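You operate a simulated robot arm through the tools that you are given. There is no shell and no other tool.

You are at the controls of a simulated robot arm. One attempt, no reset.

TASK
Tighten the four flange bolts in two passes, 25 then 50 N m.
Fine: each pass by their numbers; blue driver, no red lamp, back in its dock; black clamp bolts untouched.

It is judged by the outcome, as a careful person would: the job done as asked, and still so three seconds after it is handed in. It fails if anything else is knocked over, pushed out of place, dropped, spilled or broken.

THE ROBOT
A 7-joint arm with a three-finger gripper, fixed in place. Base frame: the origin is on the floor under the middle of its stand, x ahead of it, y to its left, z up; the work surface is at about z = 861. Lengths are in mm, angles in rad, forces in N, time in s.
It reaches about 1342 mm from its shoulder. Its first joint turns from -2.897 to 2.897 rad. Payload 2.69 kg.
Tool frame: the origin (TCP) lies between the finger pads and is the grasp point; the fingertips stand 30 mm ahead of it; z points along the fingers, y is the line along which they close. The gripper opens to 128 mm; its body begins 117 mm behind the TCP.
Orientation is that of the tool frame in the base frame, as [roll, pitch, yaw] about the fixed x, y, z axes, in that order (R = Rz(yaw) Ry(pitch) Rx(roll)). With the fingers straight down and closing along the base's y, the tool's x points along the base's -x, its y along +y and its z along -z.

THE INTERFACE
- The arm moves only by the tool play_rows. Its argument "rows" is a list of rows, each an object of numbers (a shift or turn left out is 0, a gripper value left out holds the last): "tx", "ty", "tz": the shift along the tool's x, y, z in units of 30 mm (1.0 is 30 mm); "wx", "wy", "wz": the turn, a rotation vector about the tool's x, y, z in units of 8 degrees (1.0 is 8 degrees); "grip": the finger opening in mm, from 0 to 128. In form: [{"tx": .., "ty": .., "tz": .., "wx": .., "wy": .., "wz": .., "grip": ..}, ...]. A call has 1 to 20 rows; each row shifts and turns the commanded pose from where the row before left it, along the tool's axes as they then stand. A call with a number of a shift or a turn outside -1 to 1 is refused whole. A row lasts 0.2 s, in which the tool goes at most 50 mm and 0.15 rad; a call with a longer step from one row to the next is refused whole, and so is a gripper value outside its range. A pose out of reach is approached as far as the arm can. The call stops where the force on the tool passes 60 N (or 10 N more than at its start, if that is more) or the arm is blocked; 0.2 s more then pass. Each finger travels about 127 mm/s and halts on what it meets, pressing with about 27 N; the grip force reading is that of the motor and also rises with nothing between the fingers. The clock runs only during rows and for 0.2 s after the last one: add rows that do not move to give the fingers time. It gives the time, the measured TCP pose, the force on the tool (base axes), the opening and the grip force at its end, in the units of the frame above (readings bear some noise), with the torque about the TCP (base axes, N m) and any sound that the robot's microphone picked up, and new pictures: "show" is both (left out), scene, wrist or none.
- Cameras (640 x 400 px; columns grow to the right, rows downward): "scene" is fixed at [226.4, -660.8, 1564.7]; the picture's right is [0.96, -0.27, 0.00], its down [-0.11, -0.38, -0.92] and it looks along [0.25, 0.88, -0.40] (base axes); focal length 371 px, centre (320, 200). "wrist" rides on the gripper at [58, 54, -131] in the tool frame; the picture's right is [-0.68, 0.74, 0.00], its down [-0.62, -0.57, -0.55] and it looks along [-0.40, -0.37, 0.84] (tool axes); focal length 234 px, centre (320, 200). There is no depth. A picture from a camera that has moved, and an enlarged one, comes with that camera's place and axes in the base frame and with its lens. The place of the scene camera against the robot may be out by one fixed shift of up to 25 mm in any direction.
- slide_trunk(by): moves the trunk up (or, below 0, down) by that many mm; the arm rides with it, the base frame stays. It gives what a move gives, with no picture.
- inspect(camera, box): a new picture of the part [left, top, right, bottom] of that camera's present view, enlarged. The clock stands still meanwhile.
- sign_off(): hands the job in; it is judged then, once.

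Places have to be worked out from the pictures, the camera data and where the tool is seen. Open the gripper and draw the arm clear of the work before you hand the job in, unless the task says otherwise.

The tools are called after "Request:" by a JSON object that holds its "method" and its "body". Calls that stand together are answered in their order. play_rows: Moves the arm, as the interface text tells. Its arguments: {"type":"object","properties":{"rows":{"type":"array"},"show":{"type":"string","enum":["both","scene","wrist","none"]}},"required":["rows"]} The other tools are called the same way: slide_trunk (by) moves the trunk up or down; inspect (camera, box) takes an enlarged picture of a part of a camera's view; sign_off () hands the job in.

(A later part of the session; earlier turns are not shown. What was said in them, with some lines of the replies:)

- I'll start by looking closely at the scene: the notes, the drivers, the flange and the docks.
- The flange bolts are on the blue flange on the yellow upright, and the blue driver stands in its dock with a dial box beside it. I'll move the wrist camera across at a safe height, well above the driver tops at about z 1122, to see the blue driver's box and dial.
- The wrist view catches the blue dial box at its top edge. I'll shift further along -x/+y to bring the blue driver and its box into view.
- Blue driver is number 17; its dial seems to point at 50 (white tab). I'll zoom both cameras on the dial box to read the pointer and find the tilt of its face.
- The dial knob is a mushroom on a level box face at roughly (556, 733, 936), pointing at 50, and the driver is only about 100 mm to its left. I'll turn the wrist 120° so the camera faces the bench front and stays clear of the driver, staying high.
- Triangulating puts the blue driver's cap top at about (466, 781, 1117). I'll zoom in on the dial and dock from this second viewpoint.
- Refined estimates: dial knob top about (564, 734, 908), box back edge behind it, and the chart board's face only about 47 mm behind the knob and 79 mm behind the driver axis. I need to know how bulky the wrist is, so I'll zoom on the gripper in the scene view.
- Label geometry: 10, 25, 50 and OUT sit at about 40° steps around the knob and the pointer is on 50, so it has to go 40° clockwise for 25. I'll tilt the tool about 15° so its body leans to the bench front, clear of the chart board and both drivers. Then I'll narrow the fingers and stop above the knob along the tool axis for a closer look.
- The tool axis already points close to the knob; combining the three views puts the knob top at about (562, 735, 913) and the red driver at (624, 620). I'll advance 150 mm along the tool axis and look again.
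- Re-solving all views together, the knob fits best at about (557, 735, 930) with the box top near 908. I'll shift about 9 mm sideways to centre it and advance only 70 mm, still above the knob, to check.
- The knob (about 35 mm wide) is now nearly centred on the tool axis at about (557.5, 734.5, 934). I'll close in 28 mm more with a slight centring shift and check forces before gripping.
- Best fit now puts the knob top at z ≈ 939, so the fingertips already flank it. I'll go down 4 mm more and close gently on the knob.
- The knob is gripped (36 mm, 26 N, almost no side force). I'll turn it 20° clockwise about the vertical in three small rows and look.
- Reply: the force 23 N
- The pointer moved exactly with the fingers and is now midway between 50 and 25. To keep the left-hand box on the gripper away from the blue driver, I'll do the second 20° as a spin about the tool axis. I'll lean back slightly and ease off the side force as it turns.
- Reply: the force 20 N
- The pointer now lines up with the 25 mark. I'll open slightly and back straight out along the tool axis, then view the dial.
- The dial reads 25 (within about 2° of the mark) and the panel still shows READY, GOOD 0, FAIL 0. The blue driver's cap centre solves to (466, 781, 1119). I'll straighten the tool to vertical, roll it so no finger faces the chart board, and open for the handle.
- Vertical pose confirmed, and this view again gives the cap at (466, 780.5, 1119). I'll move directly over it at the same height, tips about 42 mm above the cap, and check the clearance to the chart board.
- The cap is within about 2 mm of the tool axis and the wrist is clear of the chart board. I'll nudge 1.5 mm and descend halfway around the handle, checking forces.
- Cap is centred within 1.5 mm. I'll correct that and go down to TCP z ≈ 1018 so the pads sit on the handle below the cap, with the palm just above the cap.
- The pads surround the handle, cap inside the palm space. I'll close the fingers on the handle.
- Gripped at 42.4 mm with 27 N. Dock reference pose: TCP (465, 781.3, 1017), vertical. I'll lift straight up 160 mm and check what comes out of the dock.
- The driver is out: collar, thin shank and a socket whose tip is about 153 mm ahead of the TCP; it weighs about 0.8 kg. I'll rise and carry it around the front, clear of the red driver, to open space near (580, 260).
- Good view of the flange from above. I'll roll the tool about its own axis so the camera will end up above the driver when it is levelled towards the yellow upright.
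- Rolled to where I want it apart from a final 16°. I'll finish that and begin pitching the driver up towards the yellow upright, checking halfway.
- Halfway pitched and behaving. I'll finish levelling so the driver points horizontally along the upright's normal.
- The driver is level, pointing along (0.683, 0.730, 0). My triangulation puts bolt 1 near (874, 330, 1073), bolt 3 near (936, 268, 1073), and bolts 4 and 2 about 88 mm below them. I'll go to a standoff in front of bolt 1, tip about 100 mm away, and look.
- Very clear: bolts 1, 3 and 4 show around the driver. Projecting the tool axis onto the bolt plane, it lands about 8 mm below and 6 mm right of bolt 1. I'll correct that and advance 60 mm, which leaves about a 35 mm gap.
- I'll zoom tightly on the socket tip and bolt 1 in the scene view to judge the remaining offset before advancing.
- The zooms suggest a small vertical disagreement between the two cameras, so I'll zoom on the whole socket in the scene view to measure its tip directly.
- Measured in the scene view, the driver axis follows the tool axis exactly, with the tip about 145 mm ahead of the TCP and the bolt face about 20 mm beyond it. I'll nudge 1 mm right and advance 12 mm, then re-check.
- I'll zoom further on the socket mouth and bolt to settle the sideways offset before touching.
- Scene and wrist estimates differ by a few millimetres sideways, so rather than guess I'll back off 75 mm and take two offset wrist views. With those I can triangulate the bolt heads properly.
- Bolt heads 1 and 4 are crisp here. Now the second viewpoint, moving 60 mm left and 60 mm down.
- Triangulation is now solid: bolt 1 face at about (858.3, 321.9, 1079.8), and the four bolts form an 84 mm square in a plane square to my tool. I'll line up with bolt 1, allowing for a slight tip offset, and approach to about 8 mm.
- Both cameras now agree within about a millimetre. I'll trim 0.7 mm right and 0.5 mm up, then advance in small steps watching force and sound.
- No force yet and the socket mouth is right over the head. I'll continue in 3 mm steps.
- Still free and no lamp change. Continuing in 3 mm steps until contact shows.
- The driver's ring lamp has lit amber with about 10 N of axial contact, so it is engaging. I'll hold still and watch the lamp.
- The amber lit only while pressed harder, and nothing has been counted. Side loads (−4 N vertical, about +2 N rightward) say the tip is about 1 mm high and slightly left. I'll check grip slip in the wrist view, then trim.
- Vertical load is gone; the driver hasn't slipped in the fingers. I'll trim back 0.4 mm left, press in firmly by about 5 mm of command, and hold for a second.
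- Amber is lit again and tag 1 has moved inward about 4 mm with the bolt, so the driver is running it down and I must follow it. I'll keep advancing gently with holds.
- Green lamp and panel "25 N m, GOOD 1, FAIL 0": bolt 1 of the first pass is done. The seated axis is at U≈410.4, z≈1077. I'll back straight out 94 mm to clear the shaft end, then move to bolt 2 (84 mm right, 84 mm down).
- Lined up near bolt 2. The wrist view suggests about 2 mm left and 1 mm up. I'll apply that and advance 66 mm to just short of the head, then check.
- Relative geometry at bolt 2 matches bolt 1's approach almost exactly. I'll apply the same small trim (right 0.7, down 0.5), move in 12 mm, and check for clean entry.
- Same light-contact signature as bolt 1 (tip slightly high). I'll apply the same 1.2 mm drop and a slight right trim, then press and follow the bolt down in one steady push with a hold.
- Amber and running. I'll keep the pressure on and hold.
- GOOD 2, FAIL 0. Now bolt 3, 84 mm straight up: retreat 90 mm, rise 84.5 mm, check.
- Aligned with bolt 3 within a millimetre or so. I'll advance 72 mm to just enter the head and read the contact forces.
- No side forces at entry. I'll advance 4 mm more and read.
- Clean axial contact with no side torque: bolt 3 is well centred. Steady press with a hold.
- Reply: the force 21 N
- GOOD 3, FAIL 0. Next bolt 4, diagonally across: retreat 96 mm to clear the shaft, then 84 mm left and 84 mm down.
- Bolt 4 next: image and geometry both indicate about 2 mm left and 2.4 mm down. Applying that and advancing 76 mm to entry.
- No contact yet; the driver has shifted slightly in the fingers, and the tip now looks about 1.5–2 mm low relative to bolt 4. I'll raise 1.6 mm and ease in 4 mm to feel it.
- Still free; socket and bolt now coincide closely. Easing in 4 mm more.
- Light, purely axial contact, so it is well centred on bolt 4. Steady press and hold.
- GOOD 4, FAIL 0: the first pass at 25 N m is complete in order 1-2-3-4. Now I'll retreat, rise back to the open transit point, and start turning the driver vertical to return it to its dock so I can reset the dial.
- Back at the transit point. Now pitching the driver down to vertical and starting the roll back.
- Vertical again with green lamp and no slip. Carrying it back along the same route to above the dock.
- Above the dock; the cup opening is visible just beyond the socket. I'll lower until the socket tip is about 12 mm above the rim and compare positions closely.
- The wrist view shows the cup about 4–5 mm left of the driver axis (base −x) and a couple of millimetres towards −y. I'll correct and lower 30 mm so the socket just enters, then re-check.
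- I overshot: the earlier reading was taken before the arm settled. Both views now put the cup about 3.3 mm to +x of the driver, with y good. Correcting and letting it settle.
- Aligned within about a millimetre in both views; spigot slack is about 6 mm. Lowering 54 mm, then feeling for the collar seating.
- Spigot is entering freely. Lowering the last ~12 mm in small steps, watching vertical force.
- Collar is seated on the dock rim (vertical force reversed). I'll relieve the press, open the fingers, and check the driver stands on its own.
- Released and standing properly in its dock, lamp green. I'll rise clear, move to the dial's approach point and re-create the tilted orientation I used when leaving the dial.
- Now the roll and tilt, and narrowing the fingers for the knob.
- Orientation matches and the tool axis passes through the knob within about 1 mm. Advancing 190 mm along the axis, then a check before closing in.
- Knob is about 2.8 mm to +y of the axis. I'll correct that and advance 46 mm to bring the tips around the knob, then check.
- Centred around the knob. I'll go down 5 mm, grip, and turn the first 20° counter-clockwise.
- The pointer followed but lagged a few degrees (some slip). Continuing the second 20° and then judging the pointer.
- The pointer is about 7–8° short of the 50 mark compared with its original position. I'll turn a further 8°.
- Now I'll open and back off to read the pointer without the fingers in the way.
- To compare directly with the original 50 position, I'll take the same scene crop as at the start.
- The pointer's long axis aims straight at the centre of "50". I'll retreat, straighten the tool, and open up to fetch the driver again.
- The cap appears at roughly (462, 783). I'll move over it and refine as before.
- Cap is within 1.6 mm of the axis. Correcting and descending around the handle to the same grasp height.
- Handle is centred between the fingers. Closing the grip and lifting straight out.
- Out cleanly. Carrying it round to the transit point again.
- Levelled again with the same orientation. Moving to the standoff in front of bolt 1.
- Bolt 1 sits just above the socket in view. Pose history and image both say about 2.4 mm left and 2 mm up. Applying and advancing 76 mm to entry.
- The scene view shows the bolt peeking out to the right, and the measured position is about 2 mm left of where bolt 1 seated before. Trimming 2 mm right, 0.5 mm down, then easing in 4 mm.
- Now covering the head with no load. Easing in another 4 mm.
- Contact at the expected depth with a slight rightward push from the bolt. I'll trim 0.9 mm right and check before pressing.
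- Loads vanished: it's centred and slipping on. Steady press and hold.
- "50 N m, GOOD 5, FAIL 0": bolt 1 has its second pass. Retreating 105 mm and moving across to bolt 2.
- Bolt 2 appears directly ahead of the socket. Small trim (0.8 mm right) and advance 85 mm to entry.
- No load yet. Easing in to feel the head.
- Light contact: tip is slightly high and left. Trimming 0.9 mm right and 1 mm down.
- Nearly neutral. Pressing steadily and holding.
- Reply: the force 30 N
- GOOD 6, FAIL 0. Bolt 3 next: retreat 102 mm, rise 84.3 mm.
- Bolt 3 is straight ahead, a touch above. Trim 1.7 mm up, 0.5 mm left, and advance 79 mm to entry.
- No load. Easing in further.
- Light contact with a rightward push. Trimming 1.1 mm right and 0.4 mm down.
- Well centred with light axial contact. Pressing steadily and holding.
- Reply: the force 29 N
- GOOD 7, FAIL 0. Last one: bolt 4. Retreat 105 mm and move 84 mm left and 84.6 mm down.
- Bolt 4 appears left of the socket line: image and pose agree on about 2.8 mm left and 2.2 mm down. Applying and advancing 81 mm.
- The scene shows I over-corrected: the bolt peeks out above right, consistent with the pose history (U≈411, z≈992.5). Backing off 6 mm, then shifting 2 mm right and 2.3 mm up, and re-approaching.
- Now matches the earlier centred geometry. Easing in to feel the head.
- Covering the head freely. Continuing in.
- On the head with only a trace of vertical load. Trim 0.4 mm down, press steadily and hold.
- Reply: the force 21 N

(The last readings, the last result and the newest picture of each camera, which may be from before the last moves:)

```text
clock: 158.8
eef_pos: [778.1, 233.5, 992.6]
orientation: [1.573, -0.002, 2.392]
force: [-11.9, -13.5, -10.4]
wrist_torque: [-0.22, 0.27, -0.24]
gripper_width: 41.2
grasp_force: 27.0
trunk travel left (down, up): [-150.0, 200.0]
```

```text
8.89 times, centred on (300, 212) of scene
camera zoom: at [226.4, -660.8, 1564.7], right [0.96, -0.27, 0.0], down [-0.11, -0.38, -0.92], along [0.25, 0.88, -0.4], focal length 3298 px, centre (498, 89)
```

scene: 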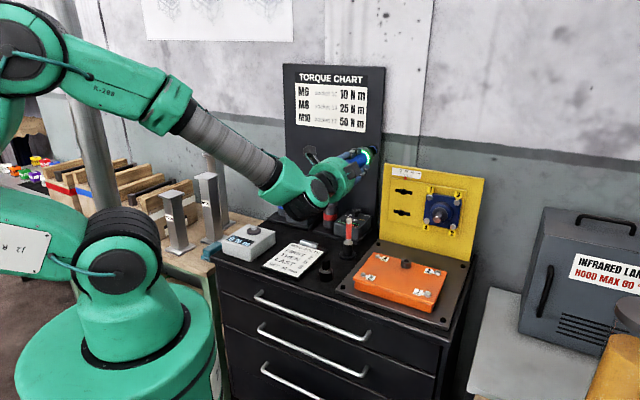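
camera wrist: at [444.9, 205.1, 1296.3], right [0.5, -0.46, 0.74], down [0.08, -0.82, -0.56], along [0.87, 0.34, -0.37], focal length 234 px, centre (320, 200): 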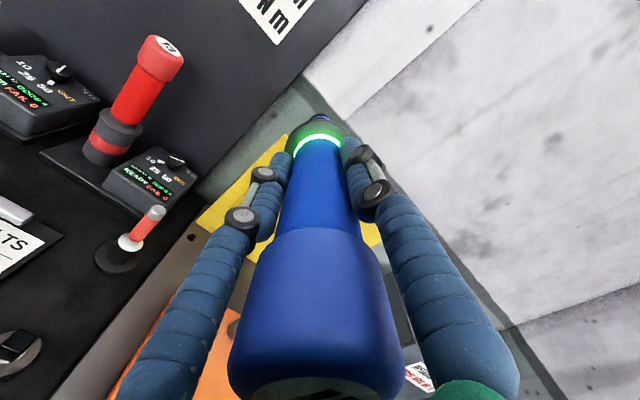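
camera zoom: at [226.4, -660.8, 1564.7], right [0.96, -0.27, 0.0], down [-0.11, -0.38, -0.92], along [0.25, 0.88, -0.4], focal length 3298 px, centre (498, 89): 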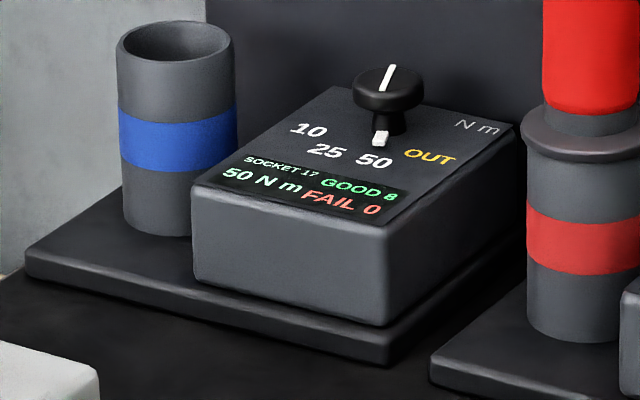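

"50 N m, GOOD 8, FAIL 0": both passes complete in order. Now I'll retreat and return to the transit point to dock the driver.

Request:
{"method": "play_rows", "body": {"rows": [{"tz": -0.5}, {"tz": -0.9}, {"tz": -0.9}, {"tz": -0.9}, {"tz": -0.6}, {"ty": 0.95, "tx": 0.61}, {"ty": 0.95, "tx": 0.61}, {"ty": 0.95, "tx": 0.61}, {"ty": 0.95, "tx": 0.61}, {"ty": 0.95, "tx": 0.61}, {"ty": 0.95, "tx": 0.61}, {"ty": 0.95, "tx": 0.61}, {"ty": 0.95, "tx": 0.61}, {"ty": 0.8, "tx": 0.6}, {}], "show": "scene"}}

Request:
{"method": "play_rows", "body": {"rows": [{"wx": 1}, {"wx": 1}, {"wx": 1}, {"wx": 1}, {"wx": 1}, {"wx": 1}, {"wx": 1}, {"wx": 1}, {"wx": 1}, {"wx": 1}, {"wx": 1}, {"wx": 0.234}, {"wz": -1}, {"wz": -1}, {"wz": -1}, {"wz": -1}, {"wz": -1}, {"wz": -1}, {"wz": -1}, {"wz": -1}], "show": "none"}}

Request:
{"method": "play_rows", "body": {"rows": [{"wz": -1}, {"wz": -1}, {"wz": -1}, {"wz": -1}, {"wz": -1}, {"wz": -1}, {"wz": -1}, {"wz": -1}, {"wz": -1}, {"wz": -1}, {"wz": -1}, {"wz": -1}, {"wz": -1}, {"wz": -0.95}, {}], "show": "both"}}

```text
clock: 162.0
eef_pos: [580.1, 262.6, 1244.8]
orientation: [1.572, 0.002, 2.39]
force: [-0.9, -0.6, -7.1]
wrist_torque: [-0.02, 0.03, -0.03]
gripper_width: 41.3
grasp_force: 27.1
trunk travel left (down, up): [-150.0, 200.0]
```

scene: 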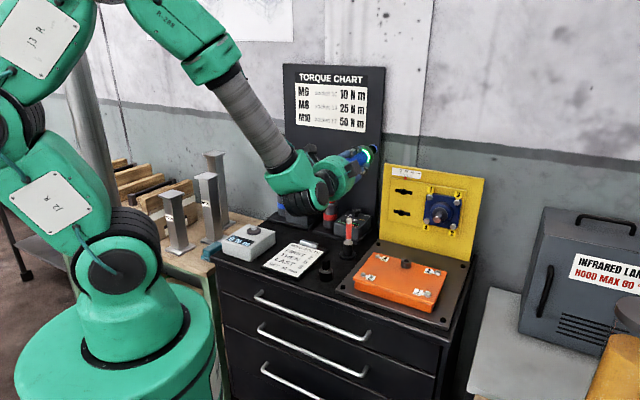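

```text
clock: 166.2
eef_pos: [580.1, 261.9, 1244.6]
orientation: [-3.14, 0.0, -2.771]
force: [0.0, -0.5, -7.9]
wrist_torque: [-0.01, 0.03, 0.0]
gripper_width: 41.1
grasp_force: 26.9
trunk travel left (down, up): [-150.0, 200.0]
```

```text
clock: 169.4
eef_pos: [581.1, 263.4, 1244.9]
orientation: [-3.141, -0.003, -0.826]
force: [0.4, -0.3, -7.7]
wrist_torque: [-0.01, 0.0, 0.02]
gripper_width: 41.2
grasp_force: 26.8
trunk travel left (down, up): [-150.0, 200.0]
camera wrist: at [580.4, 183.8, 1374.2], right [-1.0, 0.0, 0.0], down [0.0, 0.84, 0.55], along [0.0, 0.55, -0.84], focal length 234 px, centre (320, 200)
```

scene: 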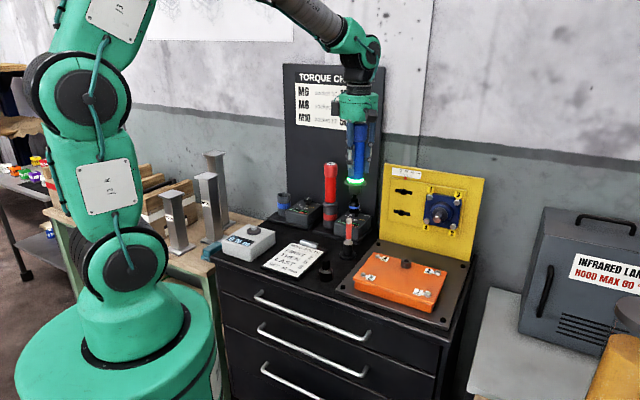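
wrist: 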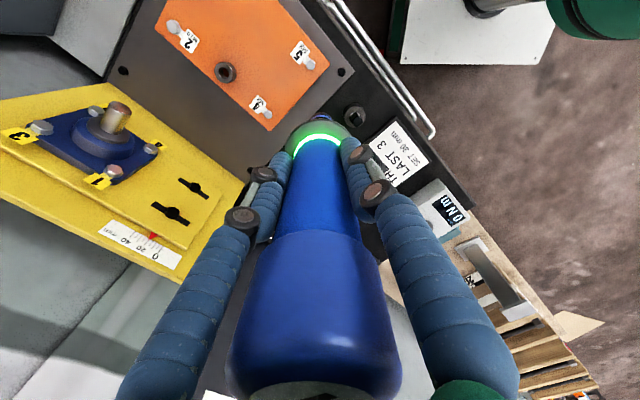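

Vertical again. Carrying the driver back to above its dock.

Request:
{"method": "play_rows", "body": {"rows": [{"tx": -0.955, "ty": -0.552}, {"tx": -0.955, "ty": -0.552}, {"tx": -0.955, "ty": -0.552}, {"tx": -0.955, "ty": -0.552}, {"tx": -0.955, "ty": -0.552}, {"tx": -0.955, "ty": -0.552}, {"tx": -0.955, "ty": -0.552}, {"tx": -0.955, "ty": -0.552}, {"tx": -0.955, "ty": -0.552}, {"tx": -0.955, "ty": -0.552}, {"tx": -0.955, "ty": -0.552}, {"tx": -0.955, "ty": -0.552}, {"tx": -0.955, "ty": -0.552}, {"tx": -0.955, "ty": -0.552}, {"tx": -0.955, "ty": -0.552}, {"tx": -0.955, "ty": -0.552}, {}, {}], "show": "none"}}

Request:
{"method": "play_rows", "body": {"rows": [{"tz": 0.8}, {"tz": 0.8}, {"tz": 0.8}, {"tz": 0.8}, {"tz": 0.8}, {"tz": 0.4}, {}, {}, {}], "show": "none"}}

Request:
{"method": "inspect", "body": {"camera": "wrist", "box": [270, 80, 370, 150]}}

Request:
{"method": "inspect", "body": {"camera": "scene", "box": [262, 170, 310, 215]}}

```text
clock: 173.2
eef_pos: [465.1, 778.7, 1244.0]
orientation: [-3.141, -0.004, -0.827]
force: [-0.8, -0.4, -7.9]
wrist_torque: [0.04, 0.01, -0.02]
gripper_width: 41.2
grasp_force: 26.9
trunk travel left (down, up): [-150.0, 200.0]
```

```text
clock: 175.2
eef_pos: [464.8, 779.0, 1110.8]
orientation: [3.141, -0.001, -0.828]
force: [0.4, -0.2, -7.9]
wrist_torque: [0.0, -0.02, 0.02]
gripper_width: 41.3
grasp_force: 26.9
trunk travel left (down, up): [-150.0, 200.0]
```

```text
5.71 times, centred on (320, 115) of wrist
camera zoom: at [465.2, 699.4, 1241.2], right [-1.0, 0.0, 0.0], down [0.0, 0.84, 0.55], along [0.0, 0.55, -0.84], focal length 1338 px, centre (320, 686)
```

zoom: 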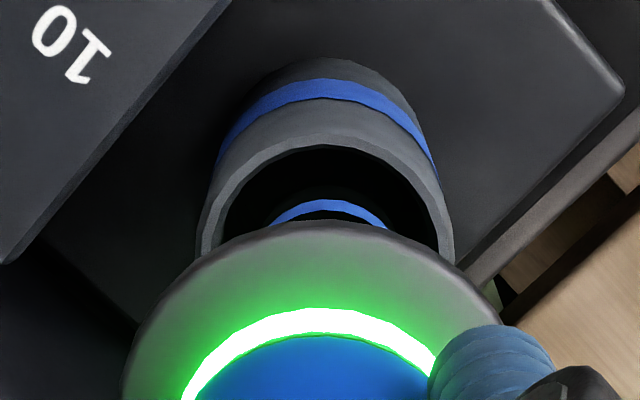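

```text
8.89 times, centred on (286, 192) of scene
camera zoom: at [226.4, -660.8, 1564.7], right [0.96, -0.27, 0.0], down [-0.11, -0.38, -0.92], along [0.25, 0.88, -0.4], focal length 3298 px, centre (622, 267)
```

zoom: 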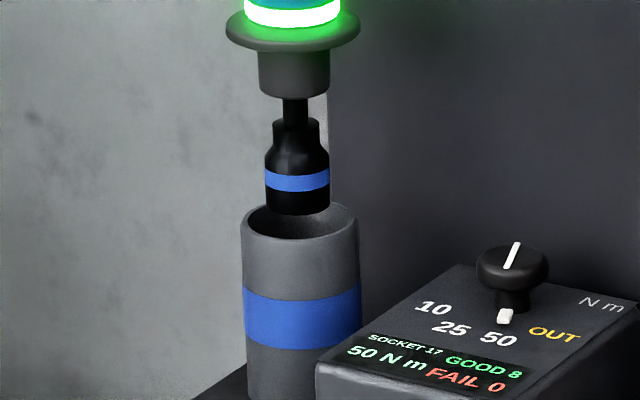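

Socket and cup line up in both views. Lowering into the dock in stages.

Request:
{"method": "play_rows", "body": {"rows": [{"tz": 0.6}, {"tz": 0.6}, {}, {}], "show": "none"}}

Request:
{"method": "inspect", "body": {"camera": "scene", "box": [262, 170, 310, 215]}}

Request:
{"method": "inspect", "body": {"camera": "wrist", "box": [270, 80, 370, 150]}}

```text
clock: 176.2
eef_pos: [466.1, 779.7, 1074.9]
orientation: [-3.141, -0.002, -0.828]
force: [0.6, -0.4, -8.2]
wrist_torque: [0.01, 0.03, -0.04]
gripper_width: 41.4
grasp_force: 27.2
trunk travel left (down, up): [-150.0, 200.0]
```

```text
8.89 times, centred on (286, 192) of scene
camera zoom: at [226.4, -660.8, 1564.7], right [0.96, -0.27, 0.0], down [-0.11, -0.38, -0.92], along [0.25, 0.88, -0.4], focal length 3298 px, centre (622, 267)
```

zoom: 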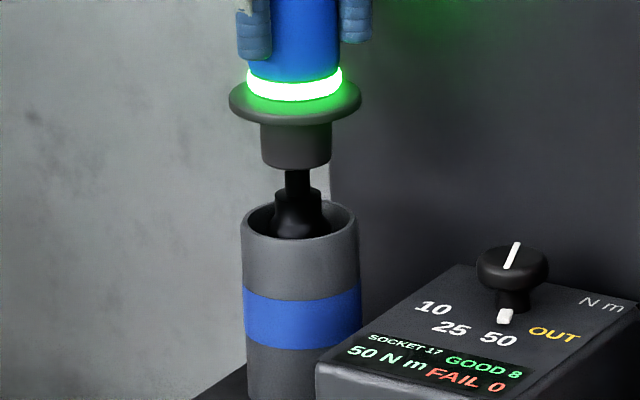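

```text
5.71 times, centred on (320, 115) of wrist
camera zoom: at [465.0, 700.7, 1205.5], right [-1.0, 0.0, 0.0], down [0.0, 0.84, 0.55], along [0.0, 0.55, -0.84], focal length 1338 px, centre (320, 686)
```

zoom: 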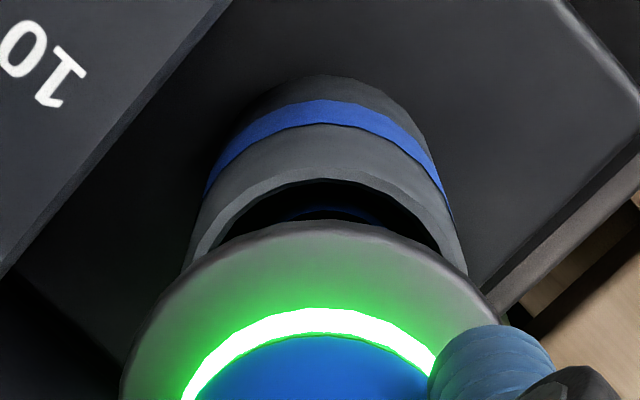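

Socket is inside the cup with even clearance. Lowering to near the seat.

Request:
{"method": "play_rows", "body": {"rows": [{"tz": 0.6}, {"tz": 0.6}, {"tz": 0.4}, {}, {}], "show": "none"}}

Request:
{"method": "play_rows", "body": {"rows": [{"tz": 0.15}, {}], "show": "none"}}

Request:
{"method": "inspect", "body": {"camera": "scene", "box": [262, 165, 310, 210]}}

```text
clock: 177.4
eef_pos: [466.3, 779.1, 1026.7]
orientation: [3.141, -0.002, -0.826]
force: [0.0, 0.4, -7.8]
wrist_torque: [-0.03, 0.0, -0.02]
gripper_width: 41.3
grasp_force: 27.0
trunk travel left (down, up): [-150.0, 200.0]
```

```text
clock: 178.0
eef_pos: [466.2, 778.8, 1022.7]
orientation: [-3.141, -0.002, -0.828]
force: [-0.3, 1.0, -8.1]
wrist_torque: [-0.02, 0.03, -0.01]
gripper_width: 41.4
grasp_force: 26.8
trunk travel left (down, up): [-150.0, 200.0]
```

```text
8.89 times, centred on (286, 188) of scene
camera zoom: at [226.4, -660.8, 1564.7], right [0.96, -0.27, 0.0], down [-0.11, -0.38, -0.92], along [0.25, 0.88, -0.4], focal length 3298 px, centre (622, 311)
```

zoom: 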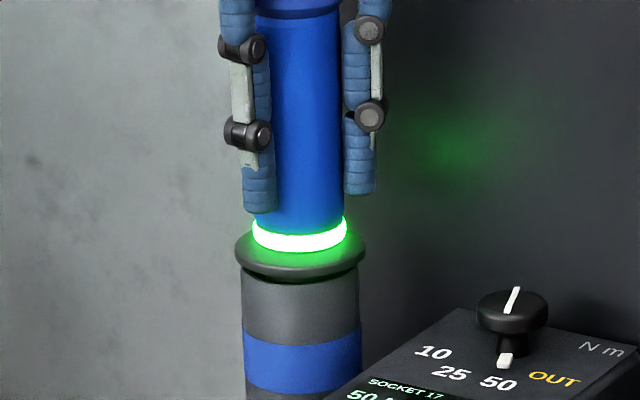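

Only a few millimetres left. Lowering in 2.5–3 mm steps until it seats.

Request:
{"method": "play_rows", "body": {"rows": [{"tz": 0.09}, {}], "show": "none"}}

Request:
{"method": "play_rows", "body": {"rows": [{"tz": 0.09}, {}], "show": "none"}}

```text
clock: 178.6
eef_pos: [465.6, 778.7, 1019.5]
orientation: [3.141, -0.001, -0.828]
force: [-0.5, 0.5, -8.2]
wrist_torque: [0.04, 0.01, 0.0]
gripper_width: 41.3
grasp_force: 26.8
trunk travel left (down, up): [-150.0, 200.0]
```

```text
clock: 179.2
eef_pos: [467.2, 780.5, 1017.2]
orientation: [3.141, 0.0, -0.827]
force: [-0.6, 1.9, -3.4]
wrist_torque: [0.02, -0.08, -0.01]
gripper_width: 41.4
grasp_force: 26.8
trunk travel left (down, up): [-150.0, 200.0]
```

It's beginning to bear on the rim. One more millimetre, then release and check.

Request:
{"method": "play_rows", "body": {"rows": [{"tz": 0.04}, {}], "show": "none"}}

Request:
{"method": "play_rows", "body": {"rows": [{"grip": 48}, {}, {"grip": 60}, {}, {"grip": 78}, {}, {}], "show": "both"}}

Request:
{"method": "inspect", "body": {"camera": "scene", "box": [250, 130, 330, 230]}}

```text
clock: 179.8
eef_pos: [466.5, 779.2, 1017.2]
orientation: [-3.139, 0.001, -0.827]
force: [1.3, 4.4, 6.0]
wrist_torque: [0.07, -0.36, 0.07]
gripper_width: 41.2
grasp_force: 27.2
trunk travel left (down, up): [-150.0, 200.0]
```

```text
clock: 181.4
eef_pos: [465.3, 778.8, 1015.6]
orientation: [-3.141, -0.001, -0.828]
force: [0.1, 0.2, -0.7]
wrist_torque: [0.01, 0.01, 0.03]
gripper_width: 78.1
grasp_force: 0.0
trunk travel left (down, up): [-150.0, 200.0]
camera wrist: at [465.4, 699.7, 1146.4], right [-1.0, 0.0, 0.0], down [0.0, 0.84, 0.55], along [0.0, 0.55, -0.84], focal length 234 px, centre (320, 200)
```

scene: 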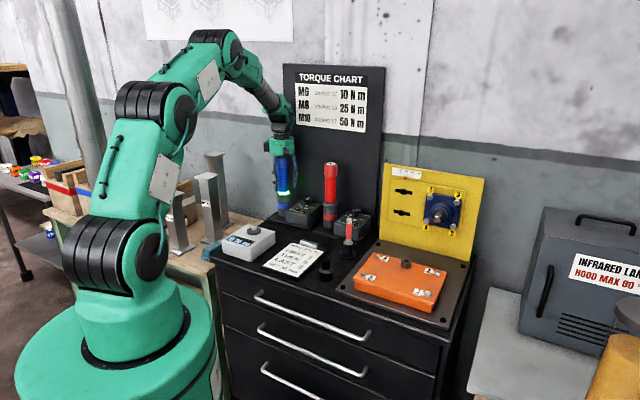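
wrist: 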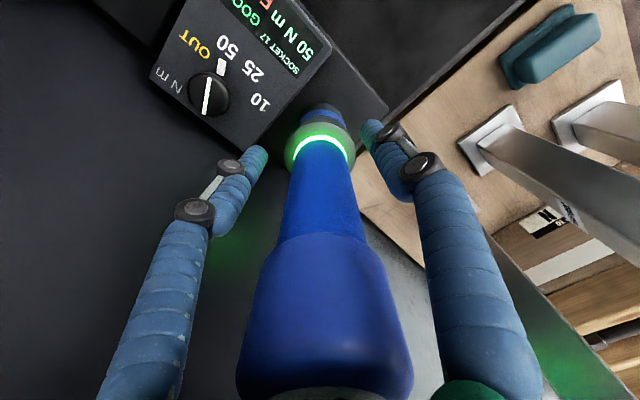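

```text
4.00 times, centred on (290, 180) of scene
camera zoom: at [226.4, -660.8, 1564.7], right [0.96, -0.27, 0.0], down [-0.11, -0.38, -0.92], along [0.25, 0.88, -0.4], focal length 1484 px, centre (440, 280)
```

zoom: 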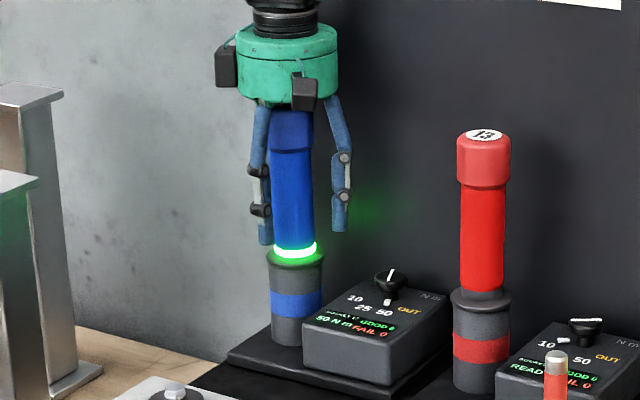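

Driver stands in its dock, lamp green, no load on the gripper. Rising straight up and drawing the arm clear.

Request:
{"method": "play_rows", "body": {"rows": [{"tz": -0.5}, {"tz": -0.8}, {"tz": -1}, {"tz": -1}, {"tz": -1}, {"tz": -1}, {"tz": -1}, {"tz": -1}, {"tz": -1}, {}, {"tx": 0.9, "ty": 0.5}, {"tx": 0.9, "ty": 0.5}, {"tx": 0.9, "ty": 0.5}, {"tx": 0.9, "ty": 0.5}, {"tx": 0.9, "ty": 0.5}, {"tx": 0.9, "ty": 0.5}, {"tx": 0.9, "ty": 0.5}, {"tx": 0.9, "ty": 0.5}, {}], "show": "both"}}

Request:
{"method": "inspect", "body": {"camera": "scene", "box": [255, 140, 355, 240]}}

Request:
{"method": "inspect", "body": {"camera": "scene", "box": [340, 150, 490, 320]}}

Request:
{"method": "inspect", "body": {"camera": "scene", "box": [385, 160, 485, 250]}}

```text
clock: 185.4
eef_pos: [524.3, 539.8, 1265.9]
orientation: [-3.141, -0.002, -0.827]
force: [0.2, -0.3, -0.3]
wrist_torque: [0.05, 0.01, 0.02]
gripper_width: 77.5
grasp_force: 0.0
trunk travel left (down, up): [-150.0, 200.0]
camera wrist: at [524.1, 460.0, 1396.6], right [-1.0, 0.0, 0.0], down [0.0, 0.84, 0.55], along [0.0, 0.55, -0.84], focal length 234 px, centre (320, 200)
```

scene: 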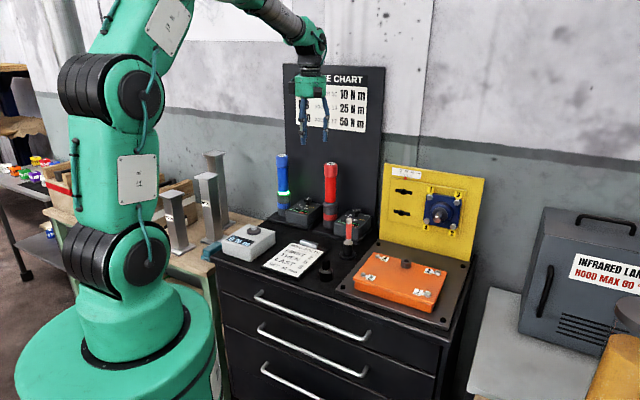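
wrist: 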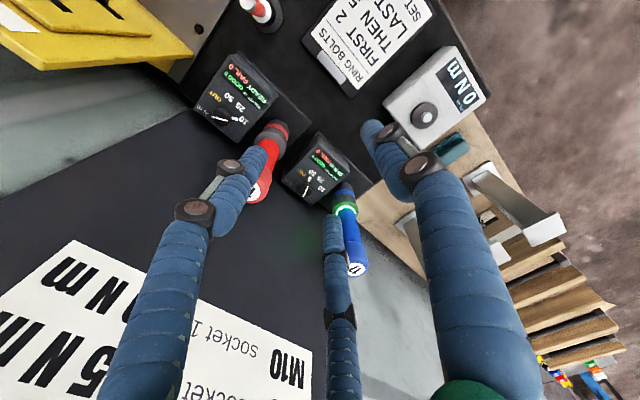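

```text
4.00 times, centred on (305, 190) of scene
camera zoom: at [226.4, -660.8, 1564.7], right [0.96, -0.27, 0.0], down [-0.11, -0.38, -0.92], along [0.25, 0.88, -0.4], focal length 1484 px, centre (380, 240)
```

zoom: 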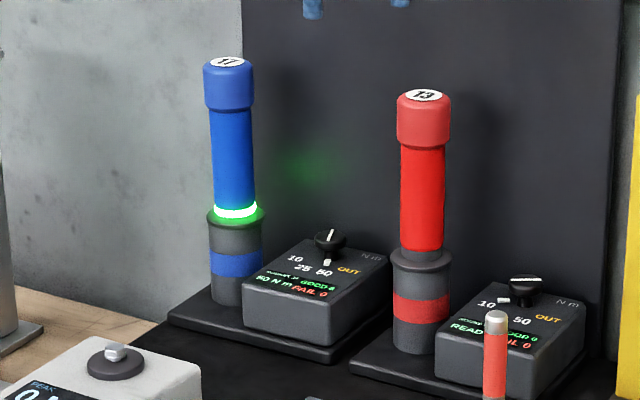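

```text
2.35 times, centred on (415, 235) of scene
camera zoom: at [226.4, -660.8, 1564.7], right [0.96, -0.27, 0.0], down [-0.11, -0.38, -0.92], along [0.25, 0.88, -0.4], focal length 873 px, centre (96, 118)
```

zoom: 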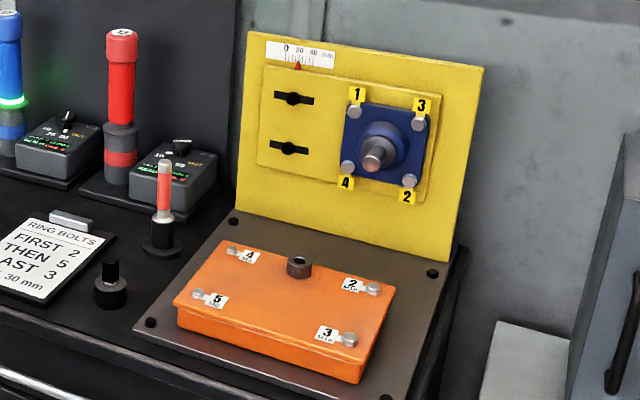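

```text
4.44 times, centred on (435, 205) of scene
camera zoom: at [226.4, -660.8, 1564.7], right [0.96, -0.27, 0.0], down [-0.11, -0.38, -0.92], along [0.25, 0.88, -0.4], focal length 1649 px, centre (-191, 178)
```

zoom: 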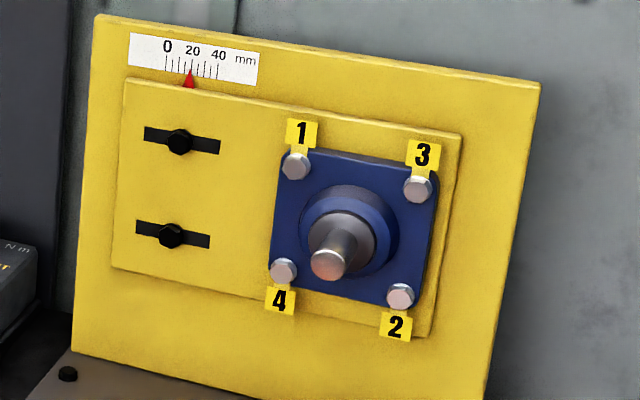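

Everything looks in place: the scale pointer and black clamp bolts are unchanged, GOOD 8 / FAIL 0. I'll look closely at how the driver sits in its dock.

Request:
{"method": "inspect", "body": {"camera": "scene", "box": [260, 145, 320, 225]}}

Request:
{"method": "inspect", "body": {"camera": "scene", "box": [268, 183, 308, 213]}}

Request:
{"method": "inspect", "body": {"camera": "wrist", "box": [280, 130, 400, 290]}}

```text
5.00 times, centred on (290, 185) of scene
camera zoom: at [226.4, -660.8, 1564.7], right [0.96, -0.27, 0.0], down [-0.11, -0.38, -0.92], along [0.25, 0.88, -0.4], focal length 1855 px, centre (470, 275)
```

zoom: 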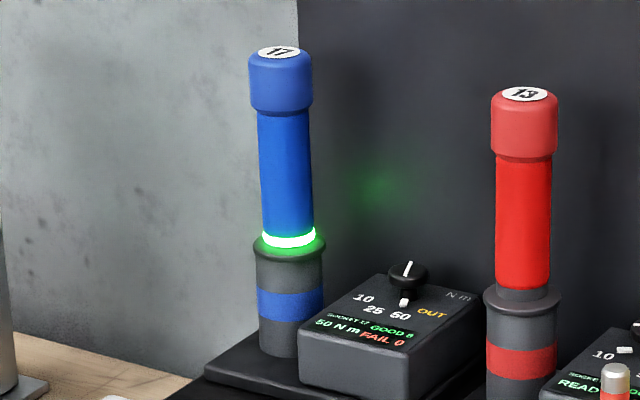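

```text
13.33 times, centred on (288, 198) of scene
camera zoom: at [226.4, -660.8, 1564.7], right [0.96, -0.27, 0.0], down [-0.11, -0.38, -0.92], along [0.25, 0.88, -0.4], focal length 4948 px, centre (747, 227)
```

zoom: 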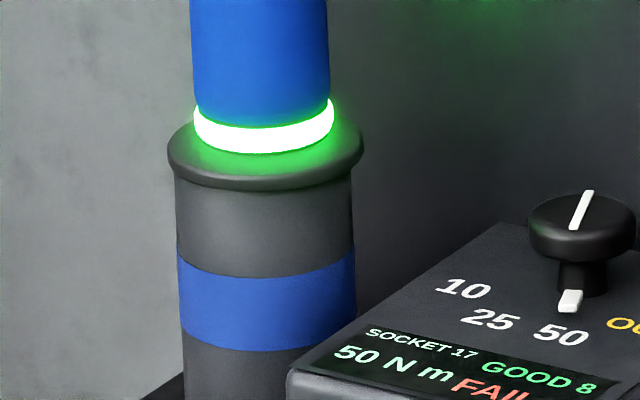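

```text
2.50 times, centred on (340, 210) of wrist
camera zoom: at [524.1, 460.0, 1396.6], right [-1.0, 0.0, 0.0], down [0.0, 0.84, 0.55], along [0.0, 0.55, -0.84], focal length 585 px, centre (270, 175)
```

zoom: 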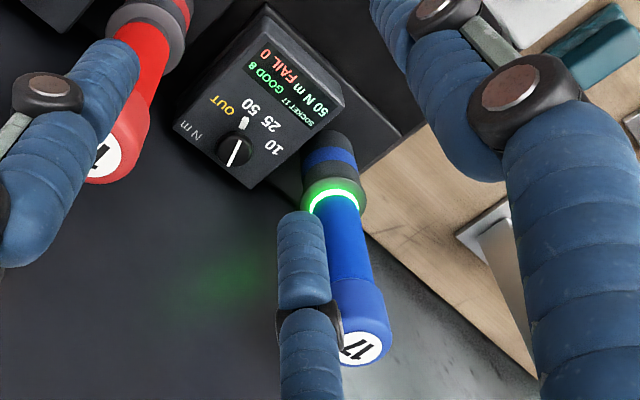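

The collar sits flush and concentric on the dock and the driver is upright with a green lamp. I'll open fully, draw the arm back to near its start position and let a few seconds pass to confirm nothing changes.

Request:
{"method": "play_rows", "body": {"rows": [{"tz": -0.3, "tx": 0.9, "ty": 0.5, "grip": 128}, {"tz": -0.3, "tx": 0.9, "ty": 0.5}, {"tz": -0.3, "tx": 0.9, "ty": 0.5}, {"tx": 0.9, "ty": 0.5}, {"tx": 0.9, "ty": 0.5}, {"tx": 0.9, "ty": 0.5}, {}, {}, {}, {}, {}, {}, {}, {}, {}, {}, {}, {}], "show": "scene"}}

Request:
{"method": "inspect", "body": {"camera": "scene", "box": [260, 145, 360, 235]}}

```text
clock: 189.2
eef_pos: [568.5, 360.1, 1294.8]
orientation: [3.141, -0.001, -0.827]
force: [-0.3, 0.0, 0.0]
wrist_torque: [0.01, -0.02, -0.04]
gripper_width: 128.1
grasp_force: 0.0
trunk travel left (down, up): [-150.0, 200.0]
```

scene: 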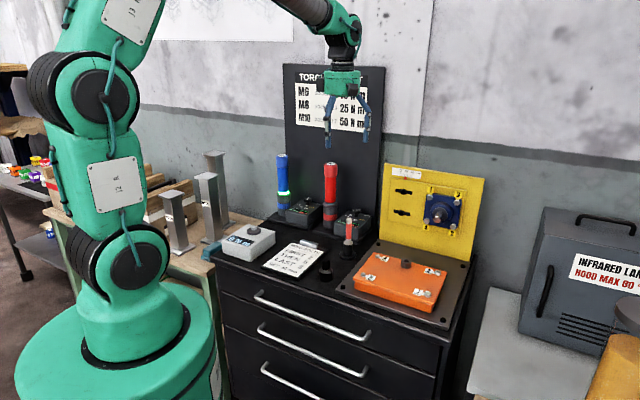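

```text
4.44 times, centred on (310, 190) of scene
camera zoom: at [226.4, -660.8, 1564.7], right [0.96, -0.27, 0.0], down [-0.11, -0.38, -0.92], along [0.25, 0.88, -0.4], focal length 1649 px, centre (364, 244)
```

zoom: 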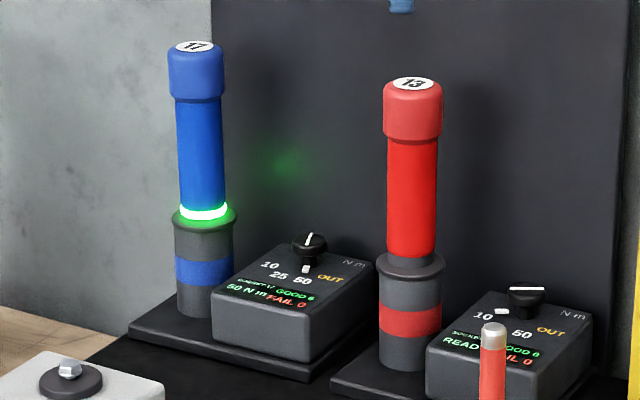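

All eight tightenings are done (25 N m then 50 N m, each pass in order 1-2-3-4), and the panel reads GOOD 8, FAIL 0. The blue driver is back in its dock and stable, the black clamp bolts were not touched, and the arm is clear with the gripper open. Handing in.

Request:
{"method": "sign_off", "body": {}}

```text
The job is handed in.
```

The four flange bolts are tightened in two passes, 25 N m and then 50 N m, each in the order 1‑2‑3‑4, and I've handed the job in. The driver's panel finished at GOOD 8, FAIL 0. No red lamp showed at any check, and the lamp was green after every tightening.

- **Blue driver:** it is back upright in its dock, with the collar flush on the rim and the lamp green. It was still so about two seconds after the arm had moved clear.
- **Black clamp bolts:** I did not touch them, and the scale pointer on the upright has not moved.
- **Dial:** it is left at 50, where it was when I started.
- **Arm:** it is clear of the work with the gripper open. In the final picture nothing was knocked over or out of place.
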